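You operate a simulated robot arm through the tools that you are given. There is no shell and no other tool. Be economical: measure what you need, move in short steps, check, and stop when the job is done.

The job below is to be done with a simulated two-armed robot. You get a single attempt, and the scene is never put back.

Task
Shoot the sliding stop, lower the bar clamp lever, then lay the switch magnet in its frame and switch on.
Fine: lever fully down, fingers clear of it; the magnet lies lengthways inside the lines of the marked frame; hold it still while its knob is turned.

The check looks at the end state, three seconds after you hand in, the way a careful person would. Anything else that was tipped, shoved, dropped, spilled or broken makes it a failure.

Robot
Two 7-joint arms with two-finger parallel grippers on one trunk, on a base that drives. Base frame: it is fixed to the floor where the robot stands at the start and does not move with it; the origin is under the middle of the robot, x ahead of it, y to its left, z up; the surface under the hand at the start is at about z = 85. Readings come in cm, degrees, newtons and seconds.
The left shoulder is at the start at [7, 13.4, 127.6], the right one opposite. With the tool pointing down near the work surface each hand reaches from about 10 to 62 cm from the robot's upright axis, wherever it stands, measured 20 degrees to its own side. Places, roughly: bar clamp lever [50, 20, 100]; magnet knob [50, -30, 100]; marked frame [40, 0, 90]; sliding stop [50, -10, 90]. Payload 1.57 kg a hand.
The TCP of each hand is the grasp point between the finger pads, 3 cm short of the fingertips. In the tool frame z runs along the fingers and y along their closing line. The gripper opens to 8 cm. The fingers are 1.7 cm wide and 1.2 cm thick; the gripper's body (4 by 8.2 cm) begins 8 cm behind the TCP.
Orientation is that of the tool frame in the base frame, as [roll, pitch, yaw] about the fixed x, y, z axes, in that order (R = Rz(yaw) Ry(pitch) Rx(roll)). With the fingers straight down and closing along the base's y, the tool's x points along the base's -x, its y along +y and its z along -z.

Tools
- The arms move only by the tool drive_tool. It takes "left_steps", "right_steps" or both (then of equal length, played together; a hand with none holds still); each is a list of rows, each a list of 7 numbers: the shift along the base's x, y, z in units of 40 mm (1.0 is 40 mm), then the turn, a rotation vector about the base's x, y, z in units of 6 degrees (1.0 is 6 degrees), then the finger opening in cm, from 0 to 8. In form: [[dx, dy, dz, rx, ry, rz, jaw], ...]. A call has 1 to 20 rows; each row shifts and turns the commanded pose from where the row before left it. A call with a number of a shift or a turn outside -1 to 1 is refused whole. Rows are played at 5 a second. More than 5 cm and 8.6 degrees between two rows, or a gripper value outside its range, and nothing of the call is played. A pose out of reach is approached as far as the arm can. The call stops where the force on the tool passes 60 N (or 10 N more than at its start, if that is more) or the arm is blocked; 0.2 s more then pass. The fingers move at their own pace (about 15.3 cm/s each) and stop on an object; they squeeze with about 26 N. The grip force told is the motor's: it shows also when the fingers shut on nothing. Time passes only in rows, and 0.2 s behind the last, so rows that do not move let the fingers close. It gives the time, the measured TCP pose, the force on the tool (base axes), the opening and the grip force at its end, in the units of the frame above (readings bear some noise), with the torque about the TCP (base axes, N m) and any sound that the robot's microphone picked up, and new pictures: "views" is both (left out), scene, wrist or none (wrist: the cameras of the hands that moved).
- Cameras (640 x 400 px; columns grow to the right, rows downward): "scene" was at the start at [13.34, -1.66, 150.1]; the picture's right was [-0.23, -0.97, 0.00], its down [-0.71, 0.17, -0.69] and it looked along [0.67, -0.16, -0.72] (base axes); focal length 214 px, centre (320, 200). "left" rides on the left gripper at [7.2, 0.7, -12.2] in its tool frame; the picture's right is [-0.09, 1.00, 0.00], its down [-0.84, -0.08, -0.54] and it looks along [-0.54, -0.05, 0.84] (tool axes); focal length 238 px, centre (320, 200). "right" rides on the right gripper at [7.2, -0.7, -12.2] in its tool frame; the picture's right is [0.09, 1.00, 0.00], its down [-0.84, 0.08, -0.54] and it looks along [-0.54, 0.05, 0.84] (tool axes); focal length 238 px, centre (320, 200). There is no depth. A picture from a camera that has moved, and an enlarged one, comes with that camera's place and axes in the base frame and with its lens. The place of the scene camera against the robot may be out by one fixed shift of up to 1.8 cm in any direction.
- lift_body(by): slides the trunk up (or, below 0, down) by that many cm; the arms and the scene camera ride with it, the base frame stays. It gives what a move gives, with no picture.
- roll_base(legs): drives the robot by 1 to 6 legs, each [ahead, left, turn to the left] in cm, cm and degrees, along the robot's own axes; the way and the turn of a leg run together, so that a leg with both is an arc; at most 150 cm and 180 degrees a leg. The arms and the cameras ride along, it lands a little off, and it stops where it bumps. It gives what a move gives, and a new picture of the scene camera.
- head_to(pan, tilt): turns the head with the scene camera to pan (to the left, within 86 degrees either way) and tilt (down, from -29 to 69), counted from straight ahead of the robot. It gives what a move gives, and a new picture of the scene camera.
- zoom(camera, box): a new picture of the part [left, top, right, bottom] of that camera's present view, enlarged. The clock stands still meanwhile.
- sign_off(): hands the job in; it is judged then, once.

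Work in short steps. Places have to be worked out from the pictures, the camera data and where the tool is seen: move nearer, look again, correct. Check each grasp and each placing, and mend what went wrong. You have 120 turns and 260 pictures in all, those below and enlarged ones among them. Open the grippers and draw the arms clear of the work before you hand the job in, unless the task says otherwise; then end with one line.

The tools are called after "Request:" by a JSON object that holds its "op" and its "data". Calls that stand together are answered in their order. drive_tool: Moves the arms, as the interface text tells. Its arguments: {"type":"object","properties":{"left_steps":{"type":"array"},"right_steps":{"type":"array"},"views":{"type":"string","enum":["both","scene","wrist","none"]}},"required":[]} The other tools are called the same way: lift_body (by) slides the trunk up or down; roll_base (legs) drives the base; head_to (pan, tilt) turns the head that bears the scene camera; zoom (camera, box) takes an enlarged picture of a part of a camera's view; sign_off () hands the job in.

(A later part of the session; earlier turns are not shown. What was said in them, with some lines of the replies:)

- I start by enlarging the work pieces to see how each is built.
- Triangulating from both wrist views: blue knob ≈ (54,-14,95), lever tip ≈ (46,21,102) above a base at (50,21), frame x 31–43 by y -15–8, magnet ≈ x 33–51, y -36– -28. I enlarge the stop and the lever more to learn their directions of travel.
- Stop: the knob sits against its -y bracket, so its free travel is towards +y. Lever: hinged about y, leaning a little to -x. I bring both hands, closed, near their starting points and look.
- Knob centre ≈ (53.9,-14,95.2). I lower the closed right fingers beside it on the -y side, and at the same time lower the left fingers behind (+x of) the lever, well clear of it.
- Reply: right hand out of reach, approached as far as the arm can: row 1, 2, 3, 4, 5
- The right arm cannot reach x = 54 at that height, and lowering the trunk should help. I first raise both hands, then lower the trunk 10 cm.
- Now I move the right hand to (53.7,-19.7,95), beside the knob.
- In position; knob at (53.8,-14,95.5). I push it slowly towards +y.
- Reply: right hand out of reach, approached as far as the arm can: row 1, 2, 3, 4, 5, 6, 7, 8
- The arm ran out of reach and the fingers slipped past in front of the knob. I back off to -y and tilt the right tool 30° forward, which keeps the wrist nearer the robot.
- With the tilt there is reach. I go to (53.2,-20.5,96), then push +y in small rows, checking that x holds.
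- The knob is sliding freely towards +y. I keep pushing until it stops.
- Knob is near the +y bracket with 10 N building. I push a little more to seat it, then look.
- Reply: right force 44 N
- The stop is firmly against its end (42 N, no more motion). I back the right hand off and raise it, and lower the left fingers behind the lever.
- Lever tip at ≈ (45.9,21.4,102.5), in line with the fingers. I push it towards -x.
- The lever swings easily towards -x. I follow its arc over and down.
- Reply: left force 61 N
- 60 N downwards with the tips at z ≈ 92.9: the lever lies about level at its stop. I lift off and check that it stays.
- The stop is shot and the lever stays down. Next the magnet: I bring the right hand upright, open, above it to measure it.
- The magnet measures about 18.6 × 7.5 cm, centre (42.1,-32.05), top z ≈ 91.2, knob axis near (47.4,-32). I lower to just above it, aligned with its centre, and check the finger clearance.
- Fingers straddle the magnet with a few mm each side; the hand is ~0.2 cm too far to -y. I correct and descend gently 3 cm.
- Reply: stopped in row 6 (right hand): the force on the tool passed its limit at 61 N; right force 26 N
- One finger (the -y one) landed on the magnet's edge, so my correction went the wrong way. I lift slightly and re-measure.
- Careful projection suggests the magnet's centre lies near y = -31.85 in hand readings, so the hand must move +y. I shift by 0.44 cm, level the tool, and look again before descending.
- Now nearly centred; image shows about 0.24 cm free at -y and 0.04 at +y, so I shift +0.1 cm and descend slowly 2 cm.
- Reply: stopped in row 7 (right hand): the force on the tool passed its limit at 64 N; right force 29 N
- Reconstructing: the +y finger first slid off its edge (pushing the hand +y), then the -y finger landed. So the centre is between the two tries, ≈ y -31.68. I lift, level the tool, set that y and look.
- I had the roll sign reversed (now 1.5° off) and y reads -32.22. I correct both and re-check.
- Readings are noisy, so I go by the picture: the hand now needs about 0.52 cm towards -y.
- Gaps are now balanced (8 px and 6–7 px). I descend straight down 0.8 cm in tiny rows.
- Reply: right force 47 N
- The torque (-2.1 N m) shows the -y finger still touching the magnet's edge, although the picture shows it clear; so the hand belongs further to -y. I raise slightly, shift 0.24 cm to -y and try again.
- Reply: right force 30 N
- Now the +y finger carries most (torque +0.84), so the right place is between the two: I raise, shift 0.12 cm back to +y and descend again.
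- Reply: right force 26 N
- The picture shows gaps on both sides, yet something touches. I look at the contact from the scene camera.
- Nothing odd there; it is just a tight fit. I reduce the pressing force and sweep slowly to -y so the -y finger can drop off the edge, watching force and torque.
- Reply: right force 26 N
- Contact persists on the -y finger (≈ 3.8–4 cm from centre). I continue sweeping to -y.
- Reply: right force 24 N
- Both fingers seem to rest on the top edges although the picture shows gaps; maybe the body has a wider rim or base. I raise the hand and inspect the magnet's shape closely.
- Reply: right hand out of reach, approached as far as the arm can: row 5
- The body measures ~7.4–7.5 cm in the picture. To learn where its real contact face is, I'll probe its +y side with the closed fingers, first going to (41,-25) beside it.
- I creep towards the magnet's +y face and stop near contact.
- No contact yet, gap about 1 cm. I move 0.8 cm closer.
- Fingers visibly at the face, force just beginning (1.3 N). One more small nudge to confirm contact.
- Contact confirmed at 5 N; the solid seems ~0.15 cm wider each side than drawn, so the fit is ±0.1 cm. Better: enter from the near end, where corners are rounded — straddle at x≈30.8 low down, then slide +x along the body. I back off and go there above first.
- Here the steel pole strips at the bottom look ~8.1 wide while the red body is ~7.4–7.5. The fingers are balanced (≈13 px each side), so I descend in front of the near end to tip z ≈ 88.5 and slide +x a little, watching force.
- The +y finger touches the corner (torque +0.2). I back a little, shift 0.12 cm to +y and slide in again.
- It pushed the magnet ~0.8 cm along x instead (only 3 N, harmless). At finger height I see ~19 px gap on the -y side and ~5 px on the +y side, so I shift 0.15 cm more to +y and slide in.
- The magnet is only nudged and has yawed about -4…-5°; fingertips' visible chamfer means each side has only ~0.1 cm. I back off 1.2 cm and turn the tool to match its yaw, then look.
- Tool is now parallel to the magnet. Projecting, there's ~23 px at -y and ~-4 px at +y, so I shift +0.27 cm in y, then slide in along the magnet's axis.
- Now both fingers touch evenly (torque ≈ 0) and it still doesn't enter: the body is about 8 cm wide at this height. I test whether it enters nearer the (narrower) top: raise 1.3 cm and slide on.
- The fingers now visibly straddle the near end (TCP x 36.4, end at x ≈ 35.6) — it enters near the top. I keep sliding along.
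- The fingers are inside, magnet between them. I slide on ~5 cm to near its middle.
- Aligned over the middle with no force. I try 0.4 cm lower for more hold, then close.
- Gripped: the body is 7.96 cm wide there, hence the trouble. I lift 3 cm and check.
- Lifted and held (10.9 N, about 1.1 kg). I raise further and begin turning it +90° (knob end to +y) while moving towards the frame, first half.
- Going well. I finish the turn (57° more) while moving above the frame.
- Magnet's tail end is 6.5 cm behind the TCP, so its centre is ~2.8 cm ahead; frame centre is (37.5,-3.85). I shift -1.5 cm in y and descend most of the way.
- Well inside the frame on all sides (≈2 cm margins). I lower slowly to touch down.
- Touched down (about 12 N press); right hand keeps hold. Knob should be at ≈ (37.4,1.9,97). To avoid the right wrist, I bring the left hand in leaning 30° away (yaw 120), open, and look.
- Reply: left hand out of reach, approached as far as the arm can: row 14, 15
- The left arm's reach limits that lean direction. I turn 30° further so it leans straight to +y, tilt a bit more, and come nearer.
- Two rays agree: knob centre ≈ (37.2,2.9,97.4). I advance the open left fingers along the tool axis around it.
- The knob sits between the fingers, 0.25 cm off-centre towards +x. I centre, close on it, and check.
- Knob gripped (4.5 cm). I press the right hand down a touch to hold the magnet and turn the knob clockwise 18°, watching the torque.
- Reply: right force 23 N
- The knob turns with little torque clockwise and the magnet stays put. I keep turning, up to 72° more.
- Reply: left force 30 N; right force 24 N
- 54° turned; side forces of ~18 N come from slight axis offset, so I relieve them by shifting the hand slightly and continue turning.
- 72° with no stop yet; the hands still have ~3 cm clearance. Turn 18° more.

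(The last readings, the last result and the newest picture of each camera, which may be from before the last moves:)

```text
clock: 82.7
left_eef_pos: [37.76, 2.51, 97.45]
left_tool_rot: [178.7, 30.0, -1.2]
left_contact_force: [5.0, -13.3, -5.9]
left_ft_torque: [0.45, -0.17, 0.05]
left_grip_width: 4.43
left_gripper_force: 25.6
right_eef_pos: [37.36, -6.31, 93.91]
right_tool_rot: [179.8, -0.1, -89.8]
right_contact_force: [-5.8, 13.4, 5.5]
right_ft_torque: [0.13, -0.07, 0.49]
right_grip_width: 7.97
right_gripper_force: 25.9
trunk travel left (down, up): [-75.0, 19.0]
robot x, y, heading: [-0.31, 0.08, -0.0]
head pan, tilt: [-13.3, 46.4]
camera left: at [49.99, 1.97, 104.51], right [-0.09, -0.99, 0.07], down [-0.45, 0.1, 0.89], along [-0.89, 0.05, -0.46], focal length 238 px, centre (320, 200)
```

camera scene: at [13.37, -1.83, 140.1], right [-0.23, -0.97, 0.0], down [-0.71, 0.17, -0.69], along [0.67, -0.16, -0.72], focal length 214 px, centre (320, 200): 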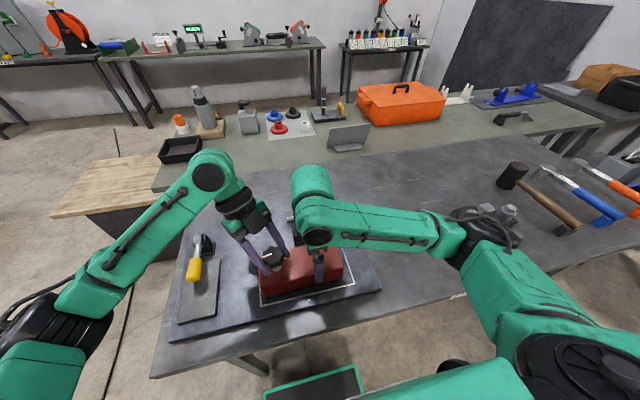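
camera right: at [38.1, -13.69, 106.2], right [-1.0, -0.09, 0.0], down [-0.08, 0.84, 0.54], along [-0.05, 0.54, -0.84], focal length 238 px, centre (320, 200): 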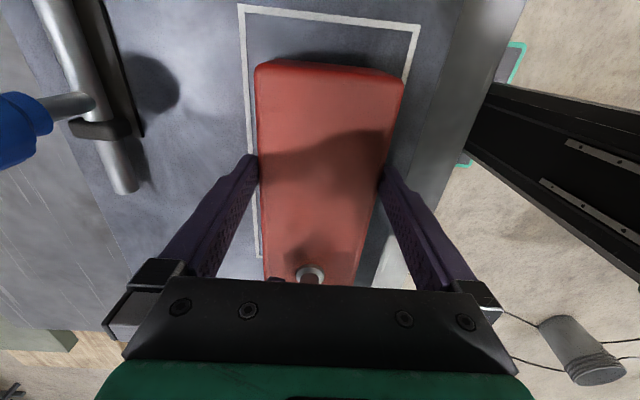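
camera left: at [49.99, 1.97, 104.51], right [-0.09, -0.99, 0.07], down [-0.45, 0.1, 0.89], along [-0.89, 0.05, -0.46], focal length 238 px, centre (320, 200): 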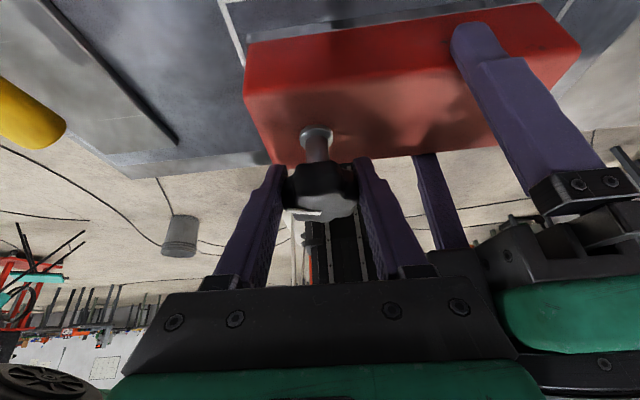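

90° and still free (no torque build-up). I try 12° more, watching for a stop.

Request:
{"op": "drive_tool", "data": {"left_steps": [[0, -0.04, -0.02, 0, 0, 0, 0], [0, 0, 0, 0, 0, -1, 0], [0, 0, 0, 0, 0, -1, 0], [0, 0, 0, 0, 0, 0, 0]], "views": "none"}}

Request:
{"op": "zoom", "data": {"camera": "left", "box": [220, 80, 420, 240]}}

```text
clock: 83.7
left_eef_pos: [37.75, 2.29, 97.49]
left_tool_rot: [178.7, 30.1, -13.4]
left_contact_force: [2.0, -2.9, 1.2]
left_ft_torque: [0.41, -0.08, -0.01]
left_grip_width: 4.42
left_gripper_force: 25.7
right_eef_pos: [37.4, -6.41, 93.81]
right_tool_rot: [179.9, -0.2, -90.0]
right_contact_force: [-1.8, 5.1, -2.2]
right_ft_torque: [0.61, 0.45, 0.11]
right_grip_width: 7.96
right_gripper_force: 26.1
trunk travel left (down, up): [-75.0, 19.0]
robot x, y, heading: [-0.09, 0.24, 0.0]
head pan, tilt: [-13.3, 46.4]
```

```text
2.50 times, centred on (320, 160) of left
camera zoom: at [49.5, -0.78, 104.55], right [-0.3, -0.95, 0.07], down [-0.42, 0.19, 0.89], along [-0.86, 0.23, -0.46], focal length 596 px, centre (320, 300)
```

zoom: 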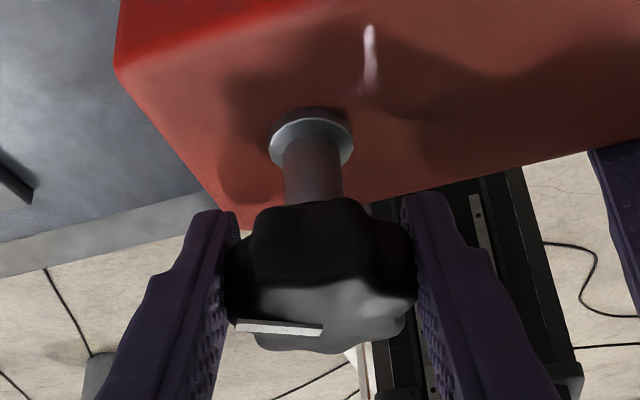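

Still turning freely, so the range is larger; the hand must re-grip. I open, rotate the open fingers back 102° around the knob, staying centred.

Request:
{"op": "drive_tool", "data": {"left_steps": [[0, 0, 0, 0, 0, 0, 8], [-0.07, 0.1, 0, 0, 0, 0, 8], [0, 0, 0, 0, 0, 1, 8], [0, 0, 0, 0, 0, 1, 8], [0, 0, 0, 0, 0, 1, 8], [0, 0, 0, 0, 0, 1, 8], [0, 0, 0, 0, 0, 1, 8], [0, 0, 0, 0, 0, 1, 8], [0, 0, 0, 0, 0, 1, 8], [0, 0, 0, 0, 0, 1, 8], [0, 0, 0, 0, 0, 1, 8], [0, 0, 0, 0, 0, 1, 8], [0, 0, 0, 0, 0, 1, 8], [0, 0, 0, 0, 0, 1, 8], [0, 0, 0, 0, 0, 1, 8], [0, 0, 0, 0, 0, 1, 8], [0, 0, 0, 0, 0, 1, 8], [0, 0, 0, 0, 0, 1, 8], [0, 0, 0, 0, 0, 1, 8], [0, 0, 0, 0, 0, 0, 8]], "views": "both"}}

Request:
{"op": "zoom", "data": {"camera": "scene", "box": [220, 210, 380, 310]}}

```text
clock: 87.9
left_eef_pos: [37.4, 2.81, 97.52]
left_tool_rot: [178.8, 29.8, 88.9]
left_contact_force: [0.0, 0.1, 0.8]
left_ft_torque: [0.01, 0.01, 0.03]
left_grip_width: 8.01
left_gripper_force: 0.0
right_eef_pos: [37.31, -6.44, 93.82]
right_tool_rot: [179.8, 0.0, -89.9]
right_contact_force: [-0.4, 1.0, -3.9]
right_ft_torque: [0.61, -0.13, 0.12]
right_grip_width: 7.97
right_gripper_force: 25.8
trunk travel left (down, up): [-75.0, 19.0]
robot x, y, heading: [0.21, 0.35, 0.0]
head pan, tilt: [-13.3, 46.4]
camera scene: at [13.38, -1.68, 140.1], right [-0.23, -0.97, 0.0], down [-0.71, 0.17, -0.69], along [0.67, -0.16, -0.72], focal length 214 px, centre (320, 200)
camera left: at [37.89, 15.2, 104.51], right [0.99, -0.09, 0.06], down [-0.1, -0.45, 0.89], along [-0.05, -0.89, -0.46], focal length 238 px, centre (320, 200)
```

scene: 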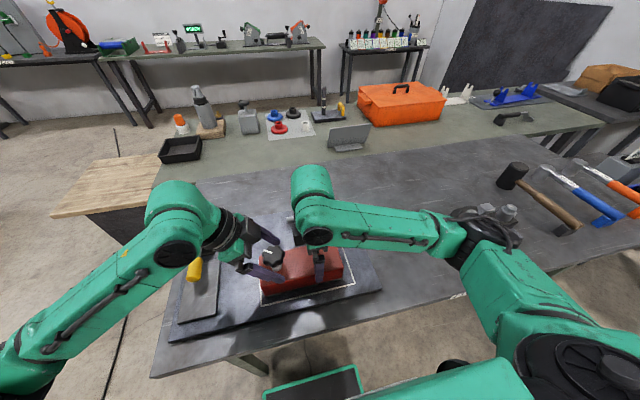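
left: 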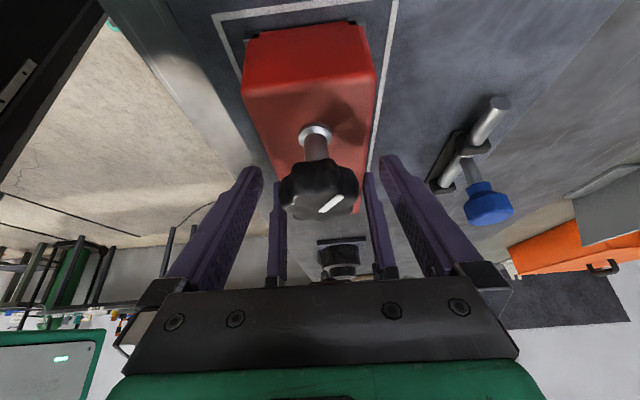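

```text
4.00 times, centred on (300, 260) of scene
camera zoom: at [13.38, -1.68, 140.1], right [-0.23, -0.97, 0.0], down [-0.71, 0.17, -0.69], along [0.67, -0.16, -0.72], focal length 858 px, centre (400, -40)
```

zoom: 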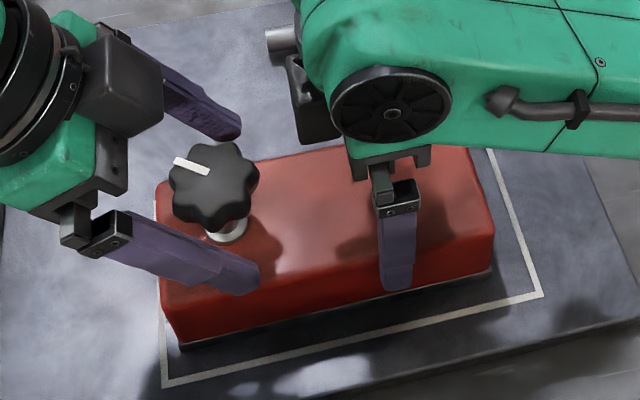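

The marker went from +45° to about -45° relative to the magnet's axis (≈ 90–100° turned), no stop felt. I grip again and turn on to find an end stop.

Request:
{"op": "drive_tool", "data": {"left_steps": [[0, 0, 0, 0, 0, 0, 0], [0, 0, 0, 0, 0, 0, 0], [0, 0, 0, 0, 0, -1, 0], [0, 0, 0, 0, 0, -1, 0], [0, 0, 0, 0, 0, -1, 0], [0, 0, 0, 0, 0, 0, 0]], "right_steps": [[0, 0, -0.03, 0, 0, 0, 0], [0, 0, 0, 0, 0, 0, 0], [0, 0, 0, 0, 0, 0, 0], [0, 0, 0, 0, 0, 0, 0], [0, 0, 0, 0, 0, 0, 0], [0, 0, 0, 0, 0, 0, 0]], "views": "wrist"}}

```text
clock: 89.3
left_eef_pos: [37.46, 2.86, 97.53]
left_tool_rot: [178.6, 29.8, 70.8]
left_contact_force: [8.1, 0.6, 0.6]
left_ft_torque: [0.15, 0.51, 0.05]
left_grip_width: 4.37
left_gripper_force: 25.9
right_eef_pos: [37.29, -6.42, 93.78]
right_tool_rot: [-179.9, -0.1, -89.9]
right_contact_force: [-4.8, -2.3, 23.4]
right_ft_torque: [-0.05, -0.03, 0.36]
right_grip_width: 7.99
right_gripper_force: 26.1
trunk travel left (down, up): [-75.0, 19.0]
robot x, y, heading: [0.45, -0.14, -0.0]
head pan, tilt: [-13.3, 46.4]
camera right: at [38.08, -13.65, 106.02], right [-1.0, -0.09, 0.0], down [-0.08, 0.84, 0.54], along [-0.05, 0.54, -0.84], focal length 238 px, centre (320, 200)
camera left: at [41.65, 14.36, 104.56], right [0.92, -0.39, 0.07], down [-0.24, -0.4, 0.89], along [-0.32, -0.83, -0.46], focal length 238 px, centre (320, 200)
```

right: 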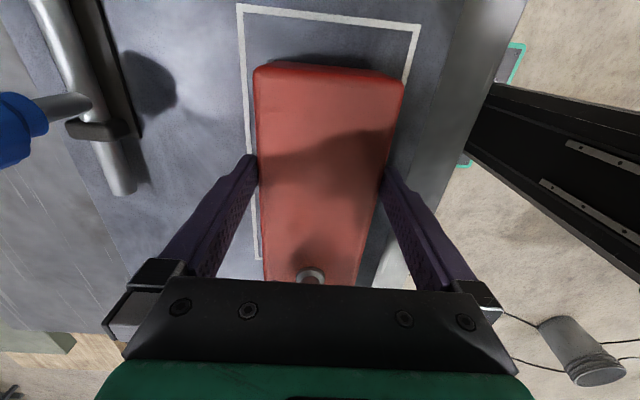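
left: 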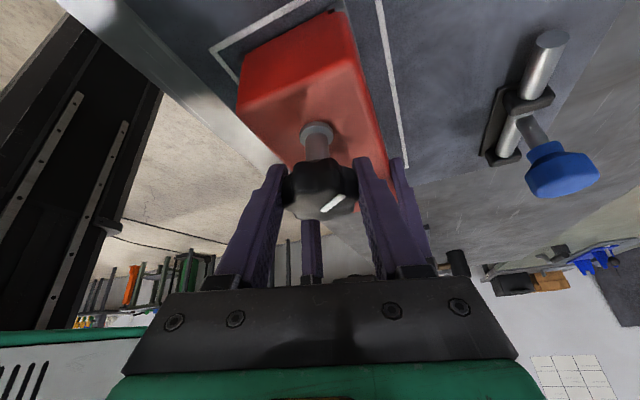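

The marker keeps turning with the hand. I continue 48° more.

Request:
{"op": "drive_tool", "data": {"left_steps": [[0, 0, 0, 0, 0, -1, 0], [0, 0, 0, 0, 0, -1, 0], [0, 0, 0, 0, 0, -1, 0], [0, 0, 0, 0, 0, -1, 0], [0, 0, 0, 0, 0, -1, 0], [0, 0, 0, 0, 0, -1, 0], [0, 0, 0, 0, 0, -1, 0], [0, 0, 0, 0, 0, -1, 0], [0, 0, 0, 0, 0, 0, 0]], "views": "wrist"}}

```text
clock: 91.3
left_eef_pos: [37.37, 2.65, 97.63]
left_tool_rot: [178.6, 29.8, 22.7]
left_contact_force: [21.6, -12.4, 7.3]
left_ft_torque: [0.3, 0.1, 0.62]
left_grip_width: 4.54
left_gripper_force: 25.6
right_eef_pos: [37.28, -6.32, 93.62]
right_tool_rot: [179.7, 0.2, -89.8]
right_contact_force: [-15.3, 10.4, 11.8]
right_ft_torque: [0.32, -0.21, 0.39]
right_grip_width: 8.0
right_gripper_force: 25.8
trunk travel left (down, up): [-75.0, 19.0]
robot x, y, heading: [-0.09, 0.11, 0.2]
head pan, tilt: [-13.3, 46.4]
camera left: at [48.8, 7.17, 104.56], right [0.32, -0.94, 0.07], down [-0.46, -0.09, 0.89], along [-0.83, -0.32, -0.46], focal length 238 px, centre (320, 200)
```

left: 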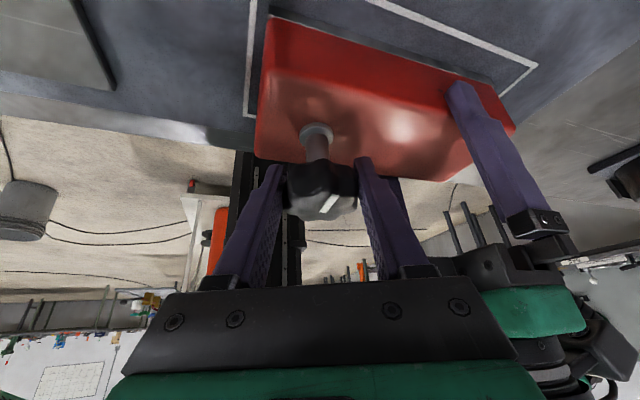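

Resisting torque of +0.62 N m has appeared — probably the end stop. I turn 12° more to confirm that the knob no longer follows.

Request:
{"op": "drive_tool", "data": {"left_steps": [[0, 0, 0, 0, 0, -1, 0], [0, 0, 0, 0, 0, -1, 0], [0, 0, 0, 0, 0, 0, 0]], "views": "wrist"}}

Request:
{"op": "zoom", "data": {"camera": "left", "box": [220, 80, 420, 240]}}

Request:
{"op": "zoom", "data": {"camera": "scene", "box": [220, 210, 380, 310]}}

```text
clock: 92.1
left_eef_pos: [37.35, 2.59, 97.4]
left_tool_rot: [178.5, 30.0, 10.6]
left_contact_force: [13.3, -23.9, 3.6]
left_ft_torque: [0.26, 0.21, 0.31]
left_grip_width: 4.51
left_gripper_force: 26.1
right_eef_pos: [37.37, -6.4, 93.66]
right_tool_rot: [-180.0, 0.2, -89.9]
right_contact_force: [-9.5, 21.5, 3.5]
right_ft_torque: [0.37, -0.08, 0.47]
right_grip_width: 8.0
right_gripper_force: 25.5
trunk travel left (down, up): [-75.0, 19.0]
robot x, y, heading: [-0.07, -0.36, -0.2]
head pan, tilt: [-13.3, 46.4]
camera left: at [49.43, 4.64, 104.45], right [0.12, -0.99, 0.07], down [-0.46, 0.01, 0.89], along [-0.88, -0.14, -0.46], focal length 238 px, centre (320, 200)
```

left: 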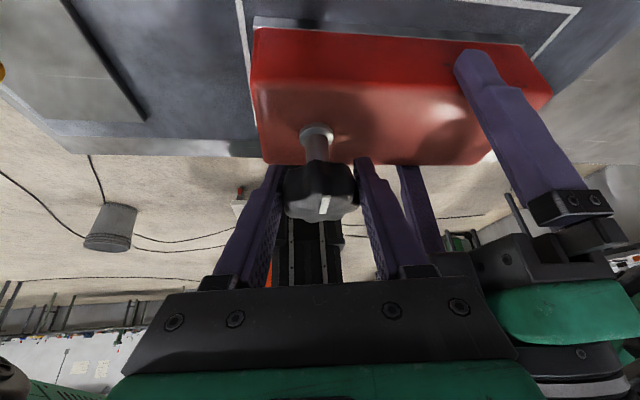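

```text
2.50 times, centred on (320, 160) of left
camera zoom: at [49.43, 4.64, 104.45], right [0.12, -0.99, 0.07], down [-0.46, 0.01, 0.89], along [-0.88, -0.14, -0.46], focal length 596 px, centre (320, 300)
```

zoom: 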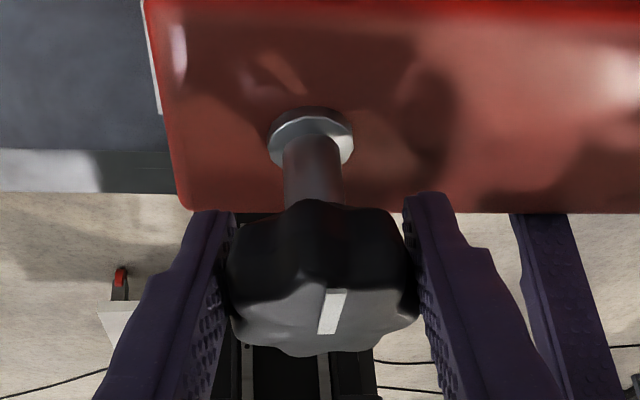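

```text
4.00 times, centred on (300, 260) of scene
camera zoom: at [13.33, -1.81, 140.1], right [-0.23, -0.97, 0.0], down [-0.7, 0.17, -0.69], along [0.67, -0.16, -0.72], focal length 858 px, centre (400, -40)
```

zoom: 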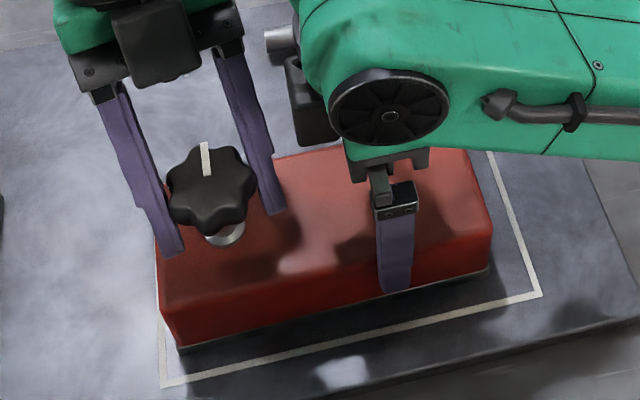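

The hand turned but the marker no longer followed: the knob is at its end stop (marker now ~135° from start). I open the left hand and withdraw it along its axis.

Request:
{"op": "drive_tool", "data": {"left_steps": [[0, 0, 0, 0, 0, 0, 8], [0, 0, 0, 0, 0, 0, 8], [0.12, 0.03, 0.22, 0, 0, 0, 8], [0.24, 0.05, 0.43, 0, 0, 0, 8], [0.24, 0.05, 0.43, 0, 0, 0, 8], [0.24, 0.1, 0.43, 0, 0, 0, 8], [0.1, 0.3, 0.6, 0, 0, 0, 8], [0, 0.8, 0.3, 0, 0, 0, 8], [0, 0.8, 0, 0, 0, 0, 8]], "views": "both"}}

Request:
{"op": "zoom", "data": {"camera": "scene", "box": [220, 210, 380, 310]}}

```text
clock: 94.1
left_eef_pos: [41.1, 11.58, 107.17]
left_tool_rot: [178.7, 30.0, 10.8]
left_contact_force: [0.4, -0.4, -0.6]
left_ft_torque: [0.0, -0.01, 0.01]
left_grip_width: 8.01
left_gripper_force: 0.0
right_eef_pos: [37.34, -6.45, 93.59]
right_tool_rot: [179.8, -0.1, -89.9]
right_contact_force: [0.6, -0.8, -9.2]
right_ft_torque: [-0.24, -0.08, -0.06]
right_grip_width: 7.97
right_gripper_force: 25.9
trunk travel left (down, up): [-75.0, 19.0]
robot x, y, heading: [0.04, -0.42, 0.1]
head pan, tilt: [-13.3, 46.4]
camera scene: at [13.43, -1.66, 140.09], right [-0.23, -0.97, 0.0], down [-0.71, 0.17, -0.69], along [0.67, -0.16, -0.72], focal length 214 px, centre (320, 200)
camera left: at [53.24, 13.59, 114.17], right [0.12, -0.99, 0.07], down [-0.46, 0.0, 0.89], along [-0.88, -0.14, -0.46], focal length 238 px, centre (320, 200)
```

scene: 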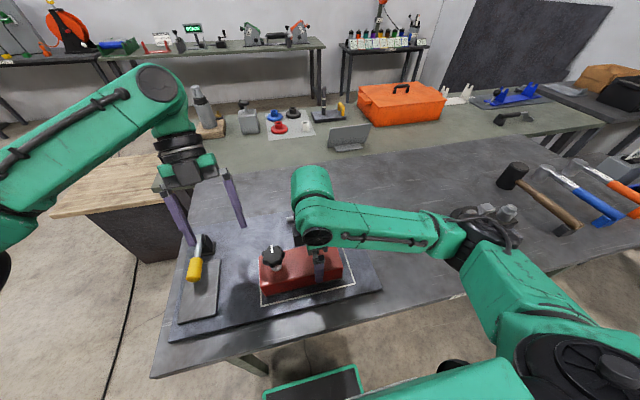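
left: 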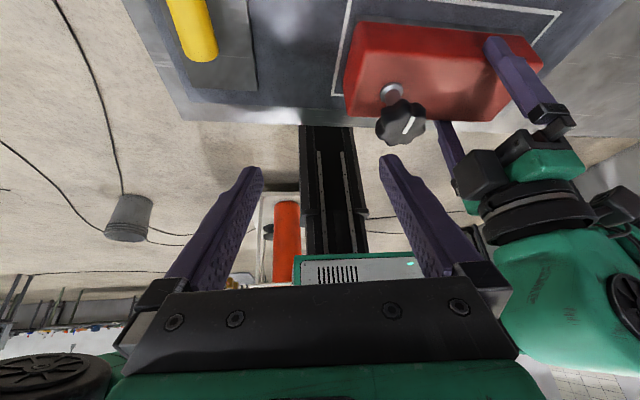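

```text
4.00 times, centred on (300, 260) of scene
camera zoom: at [13.43, -1.66, 140.09], right [-0.23, -0.97, 0.0], down [-0.71, 0.17, -0.69], along [0.67, -0.16, -0.72], focal length 858 px, centre (400, -40)
```

zoom: 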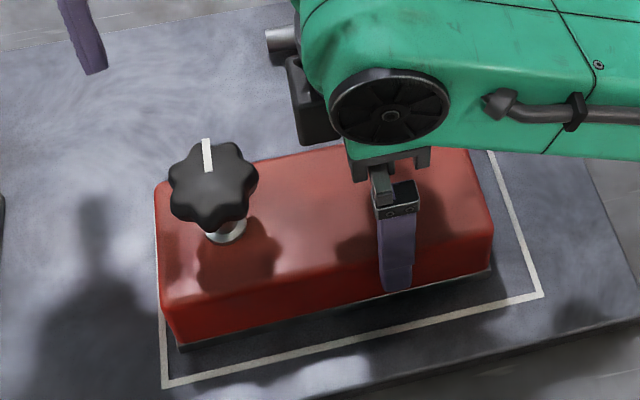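

Left is clear, knob stays. Now I neutralise the right hand's load, open it, and rise gently, checking the magnet doesn't come along.

Request:
{"op": "drive_tool", "data": {"right_steps": [[0, 0, -0.03, 0, 0, 0, 0], [0, 0, 0, 0, 0, 0, 8], [0, 0, 0, 0, 0, 0, 8], [0, 0, 0.06, 0, 0, 0, 8], [0, 0, 0.06, 0, 0, 0, 8], [0, 0, 0.06, 0, 0, 0, 8], [0, 0, 0, 0, 0, 0, 8]], "views": "wrist"}}

Request:
{"op": "zoom", "data": {"camera": "scene", "box": [220, 210, 380, 310]}}

```text
clock: 95.7
left_eef_pos: [41.01, 11.46, 107.29]
left_tool_rot: [178.7, 30.0, 10.8]
left_contact_force: [-0.4, 0.1, 0.1]
left_ft_torque: [0.04, -0.02, -0.04]
left_grip_width: 8.01
left_gripper_force: 0.0
right_eef_pos: [37.29, -6.44, 94.35]
right_tool_rot: [179.9, -0.1, -89.9]
right_contact_force: [-1.5, -1.3, -4.3]
right_ft_torque: [-0.02, -0.03, 0.13]
right_grip_width: 7.99
right_gripper_force: 0.0
trunk travel left (down, up): [-75.0, 19.0]
robot x, y, heading: [-0.27, -0.32, -0.2]
head pan, tilt: [-13.3, 46.4]
camera right: at [38.15, -13.62, 106.6], right [-1.0, -0.09, 0.0], down [-0.08, 0.84, 0.54], along [-0.05, 0.54, -0.84], focal length 238 px, centre (320, 200)
```

right: 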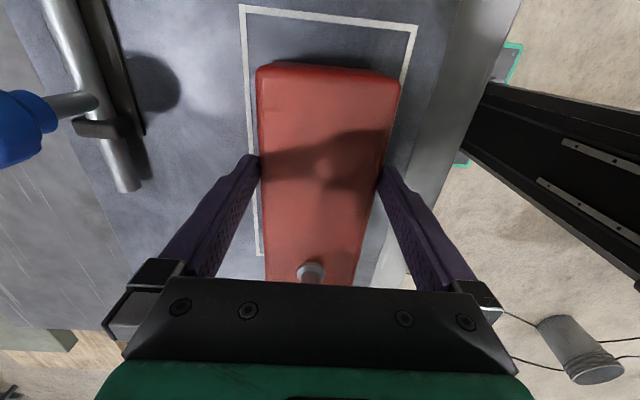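

```text
4.00 times, centred on (300, 260) of scene
camera zoom: at [13.35, -1.72, 140.11], right [-0.23, -0.97, 0.0], down [-0.71, 0.17, -0.69], along [0.67, -0.16, -0.72], focal length 858 px, centre (400, -40)
```

zoom: 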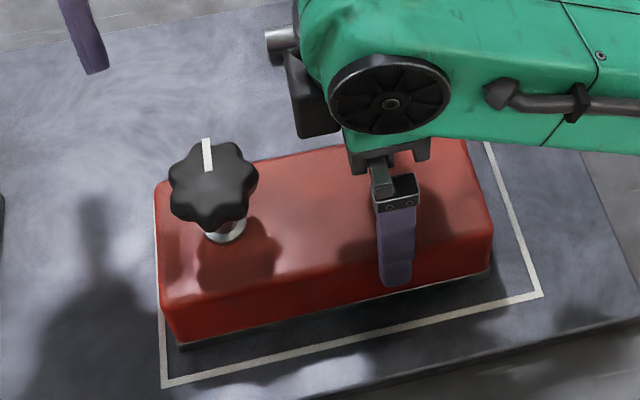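

The fingers slide up along the magnet while it stays. I keep rising slowly until clear.

Request:
{"op": "drive_tool", "data": {"right_steps": [[0, 0, 0.06, 0, 0, 0, 8], [0, 0, 0.06, 0, 0, 0, 8], [0, 0, 0.08, 0, 0, 0, 8], [0, 0, 0.08, 0, 0, 0, 8], [0, 0, 0.1, 0, 0, 0, 8], [0, 0, 0.2, 0, 0, 0, 8], [0, 0, 0.5, 0, 0, 0, 8], [0, -0.3, 0.7, 0, 0, 0, 8], [0, -0.6, 0.5, 0, 0, 0, 8], [0, -0.8, 0.2, 0, 0, 0, 8], [0, -0.8, 0, 0, 0, 0, 8], [0, -0.8, 0, 0, 0, 0, 8]], "views": "both"}}

Request:
{"op": "zoom", "data": {"camera": "scene", "box": [220, 210, 380, 310]}}

```text
clock: 98.3
left_eef_pos: [40.97, 11.37, 107.24]
left_tool_rot: [178.8, 29.9, 10.7]
left_contact_force: [0.3, 0.2, -0.7]
left_ft_torque: [0.02, 0.02, 0.01]
left_grip_width: 7.98
left_gripper_force: 0.1
right_eef_pos: [37.2, -19.38, 104.28]
right_tool_rot: [-179.9, 0.1, -89.9]
right_contact_force: [-0.5, 0.5, -0.1]
right_ft_torque: [-0.03, 0.0, -0.01]
right_grip_width: 7.97
right_gripper_force: 0.0
trunk travel left (down, up): [-75.0, 19.0]
robot x, y, heading: [0.24, -0.13, -0.1]
head pan, tilt: [-13.3, 46.4]
camera scene: at [13.25, -1.83, 140.11], right [-0.23, -0.97, 0.0], down [-0.7, 0.17, -0.69], along [0.67, -0.16, -0.72], focal length 214 px, centre (320, 200)
camera right: at [37.95, -26.63, 116.66], right [-1.0, -0.09, 0.0], down [-0.08, 0.84, 0.54], along [-0.05, 0.54, -0.84], focal length 238 px, centre (320, 200)
```

scene: 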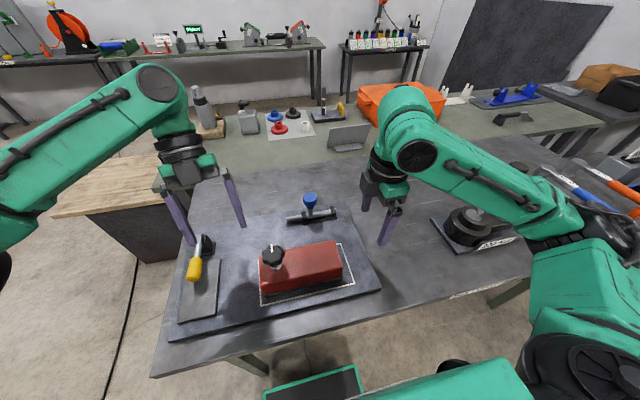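
right: 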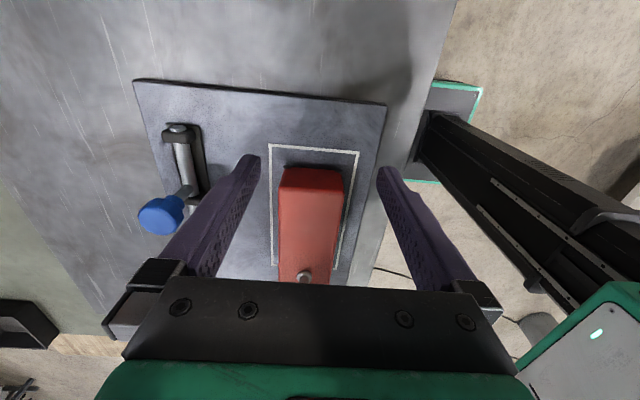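

```text
4.00 times, centred on (300, 260) of scene
camera zoom: at [13.25, -1.83, 140.11], right [-0.23, -0.97, 0.0], down [-0.7, 0.17, -0.69], along [0.67, -0.16, -0.72], focal length 858 px, centre (400, -40)
```

zoom: 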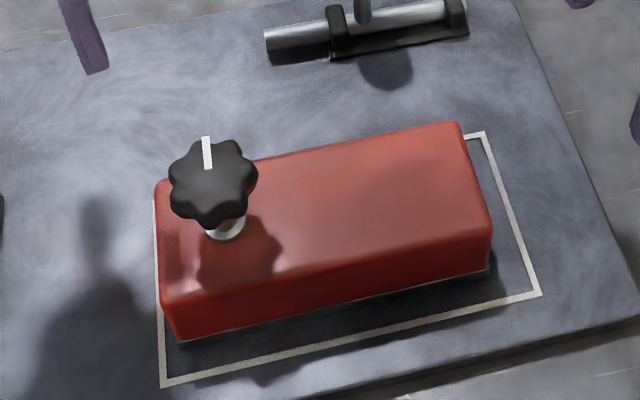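

The magnet lies inside the frame on all sides, knob turned, stop shot, lever down. I raise both arms clear for a last look.

Request:
{"op": "drive_tool", "data": {"left_steps": [[0, 0.2, 0.8, 0, 0, 0, 8], [0, 0.2, 0.8, 0, 0, 0, 8], [0, 0.2, 0.8, 0, 0, 0, 8], [0, 0, 0, 0, 0, 0, 8]], "right_steps": [[0, -0.3, 0.8, 0, 0, 0, 8], [0, -0.3, 0.8, 0, 0, 0, 8], [0, -0.3, 0.8, 0, 0, 0, 8], [0, 0, 0, 0, 0, 0, 8]], "views": "both"}}

Request:
{"op": "zoom", "data": {"camera": "scene", "box": [150, 180, 390, 340]}}

```text
clock: 99.3
left_eef_pos: [41.16, 13.83, 116.89]
left_tool_rot: [178.8, 29.9, 10.8]
left_contact_force: [-0.7, -0.2, 0.4]
left_ft_torque: [0.0, -0.01, -0.01]
left_grip_width: 8.01
left_gripper_force: 0.1
right_eef_pos: [37.61, -22.94, 113.87]
right_tool_rot: [179.9, -0.1, -90.1]
right_contact_force: [1.4, -0.3, 0.0]
right_ft_torque: [0.0, 0.0, -0.01]
right_grip_width: 7.98
right_gripper_force: 0.0
trunk travel left (down, up): [-75.0, 19.0]
robot x, y, heading: [0.09, 0.07, 0.0]
head pan, tilt: [-13.3, 46.4]
camera scene: at [13.4, -1.67, 140.1], right [-0.23, -0.97, 0.0], down [-0.71, 0.17, -0.69], along [0.67, -0.16, -0.72], focal length 214 px, centre (320, 200)
camera right: at [38.42, -30.21, 126.12], right [-1.0, -0.09, 0.0], down [-0.08, 0.84, 0.54], along [-0.05, 0.54, -0.84], focal length 238 px, centre (320, 200)
camera left: at [53.18, 15.96, 123.9], right [0.12, -0.99, 0.07], down [-0.46, 0.0, 0.89], along [-0.88, -0.14, -0.46], focal length 238 px, centre (320, 200)
```

scene: 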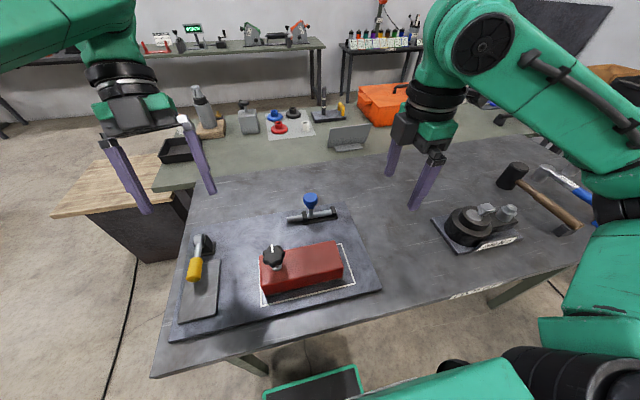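
right: 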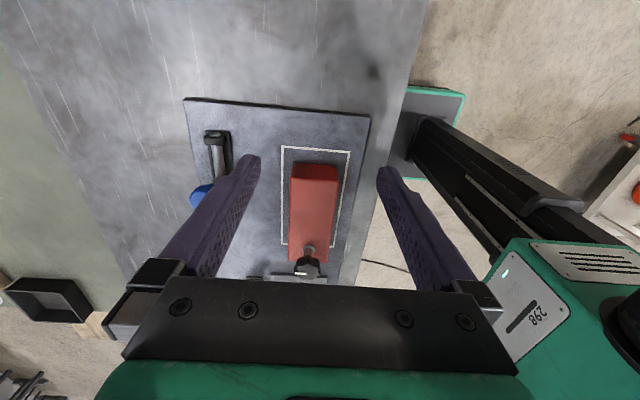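
left: 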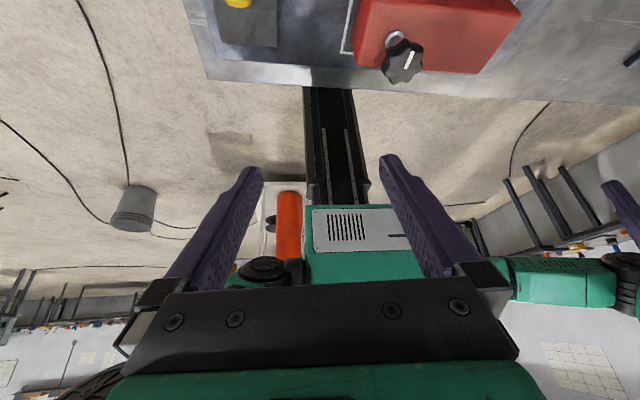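

```text
2.50 times, centred on (270, 260) of scene
camera zoom: at [13.4, -1.67, 140.1], right [-0.23, -0.97, 0.0], down [-0.71, 0.17, -0.69], along [0.67, -0.16, -0.72], focal length 536 px, centre (445, 50)
```

zoom: 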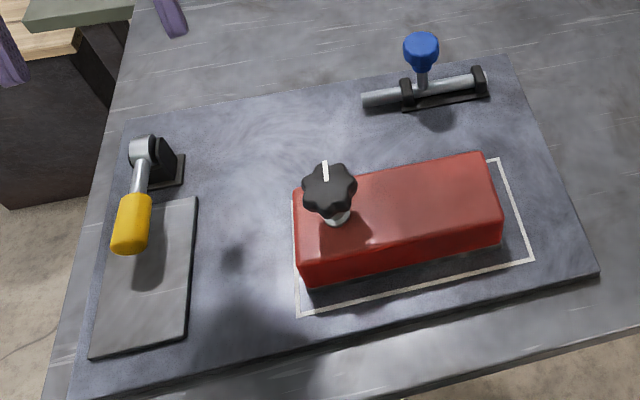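

I check the closest margin (knob end) from the left camera.

Request:
{"op": "zoom", "data": {"camera": "left", "box": [320, 0, 440, 80]}}

Request:
{"op": "zoom", "data": {"camera": "right", "box": [260, 130, 380, 290]}}

```text
5.00 times, centred on (380, 40) of left
camera zoom: at [53.18, 15.96, 123.9], right [0.12, -0.99, 0.07], down [-0.46, 0.0, 0.89], along [-0.88, -0.14, -0.46], focal length 1192 px, centre (20, 1000)
```

zoom: 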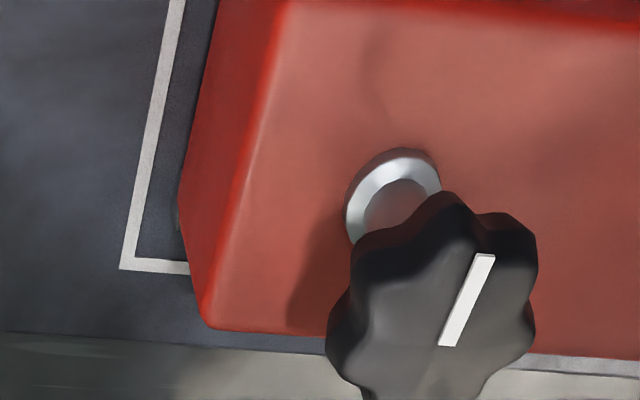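

```text
2.50 times, centred on (320, 210) of right
camera zoom: at [38.42, -30.21, 126.12], right [-1.0, -0.09, 0.0], down [-0.08, 0.84, 0.54], along [-0.05, 0.54, -0.84], focal length 596 px, centre (320, 175)
```

zoom: 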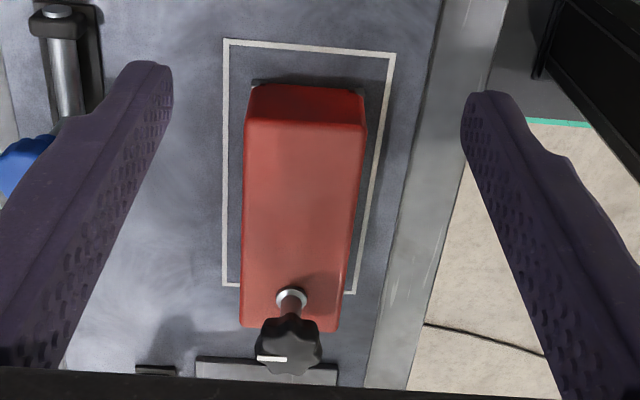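

The magnet's foot lies inside the lines at all sides, including the knob end. Everything is in its end state and both hands are open and clear, so I hand in.

Request:
{"op": "sign_off", "data": {}}

```text
The job is handed in.
```

I handed the job in with all four steps done: the sliding stop is shot, the bar clamp lever is down, and the magnet lies lengthways inside the frame. The magnet's knob is turned clockwise to its end stop, which I took as "on" because it has no markings. Both hands are open and clear of the work.
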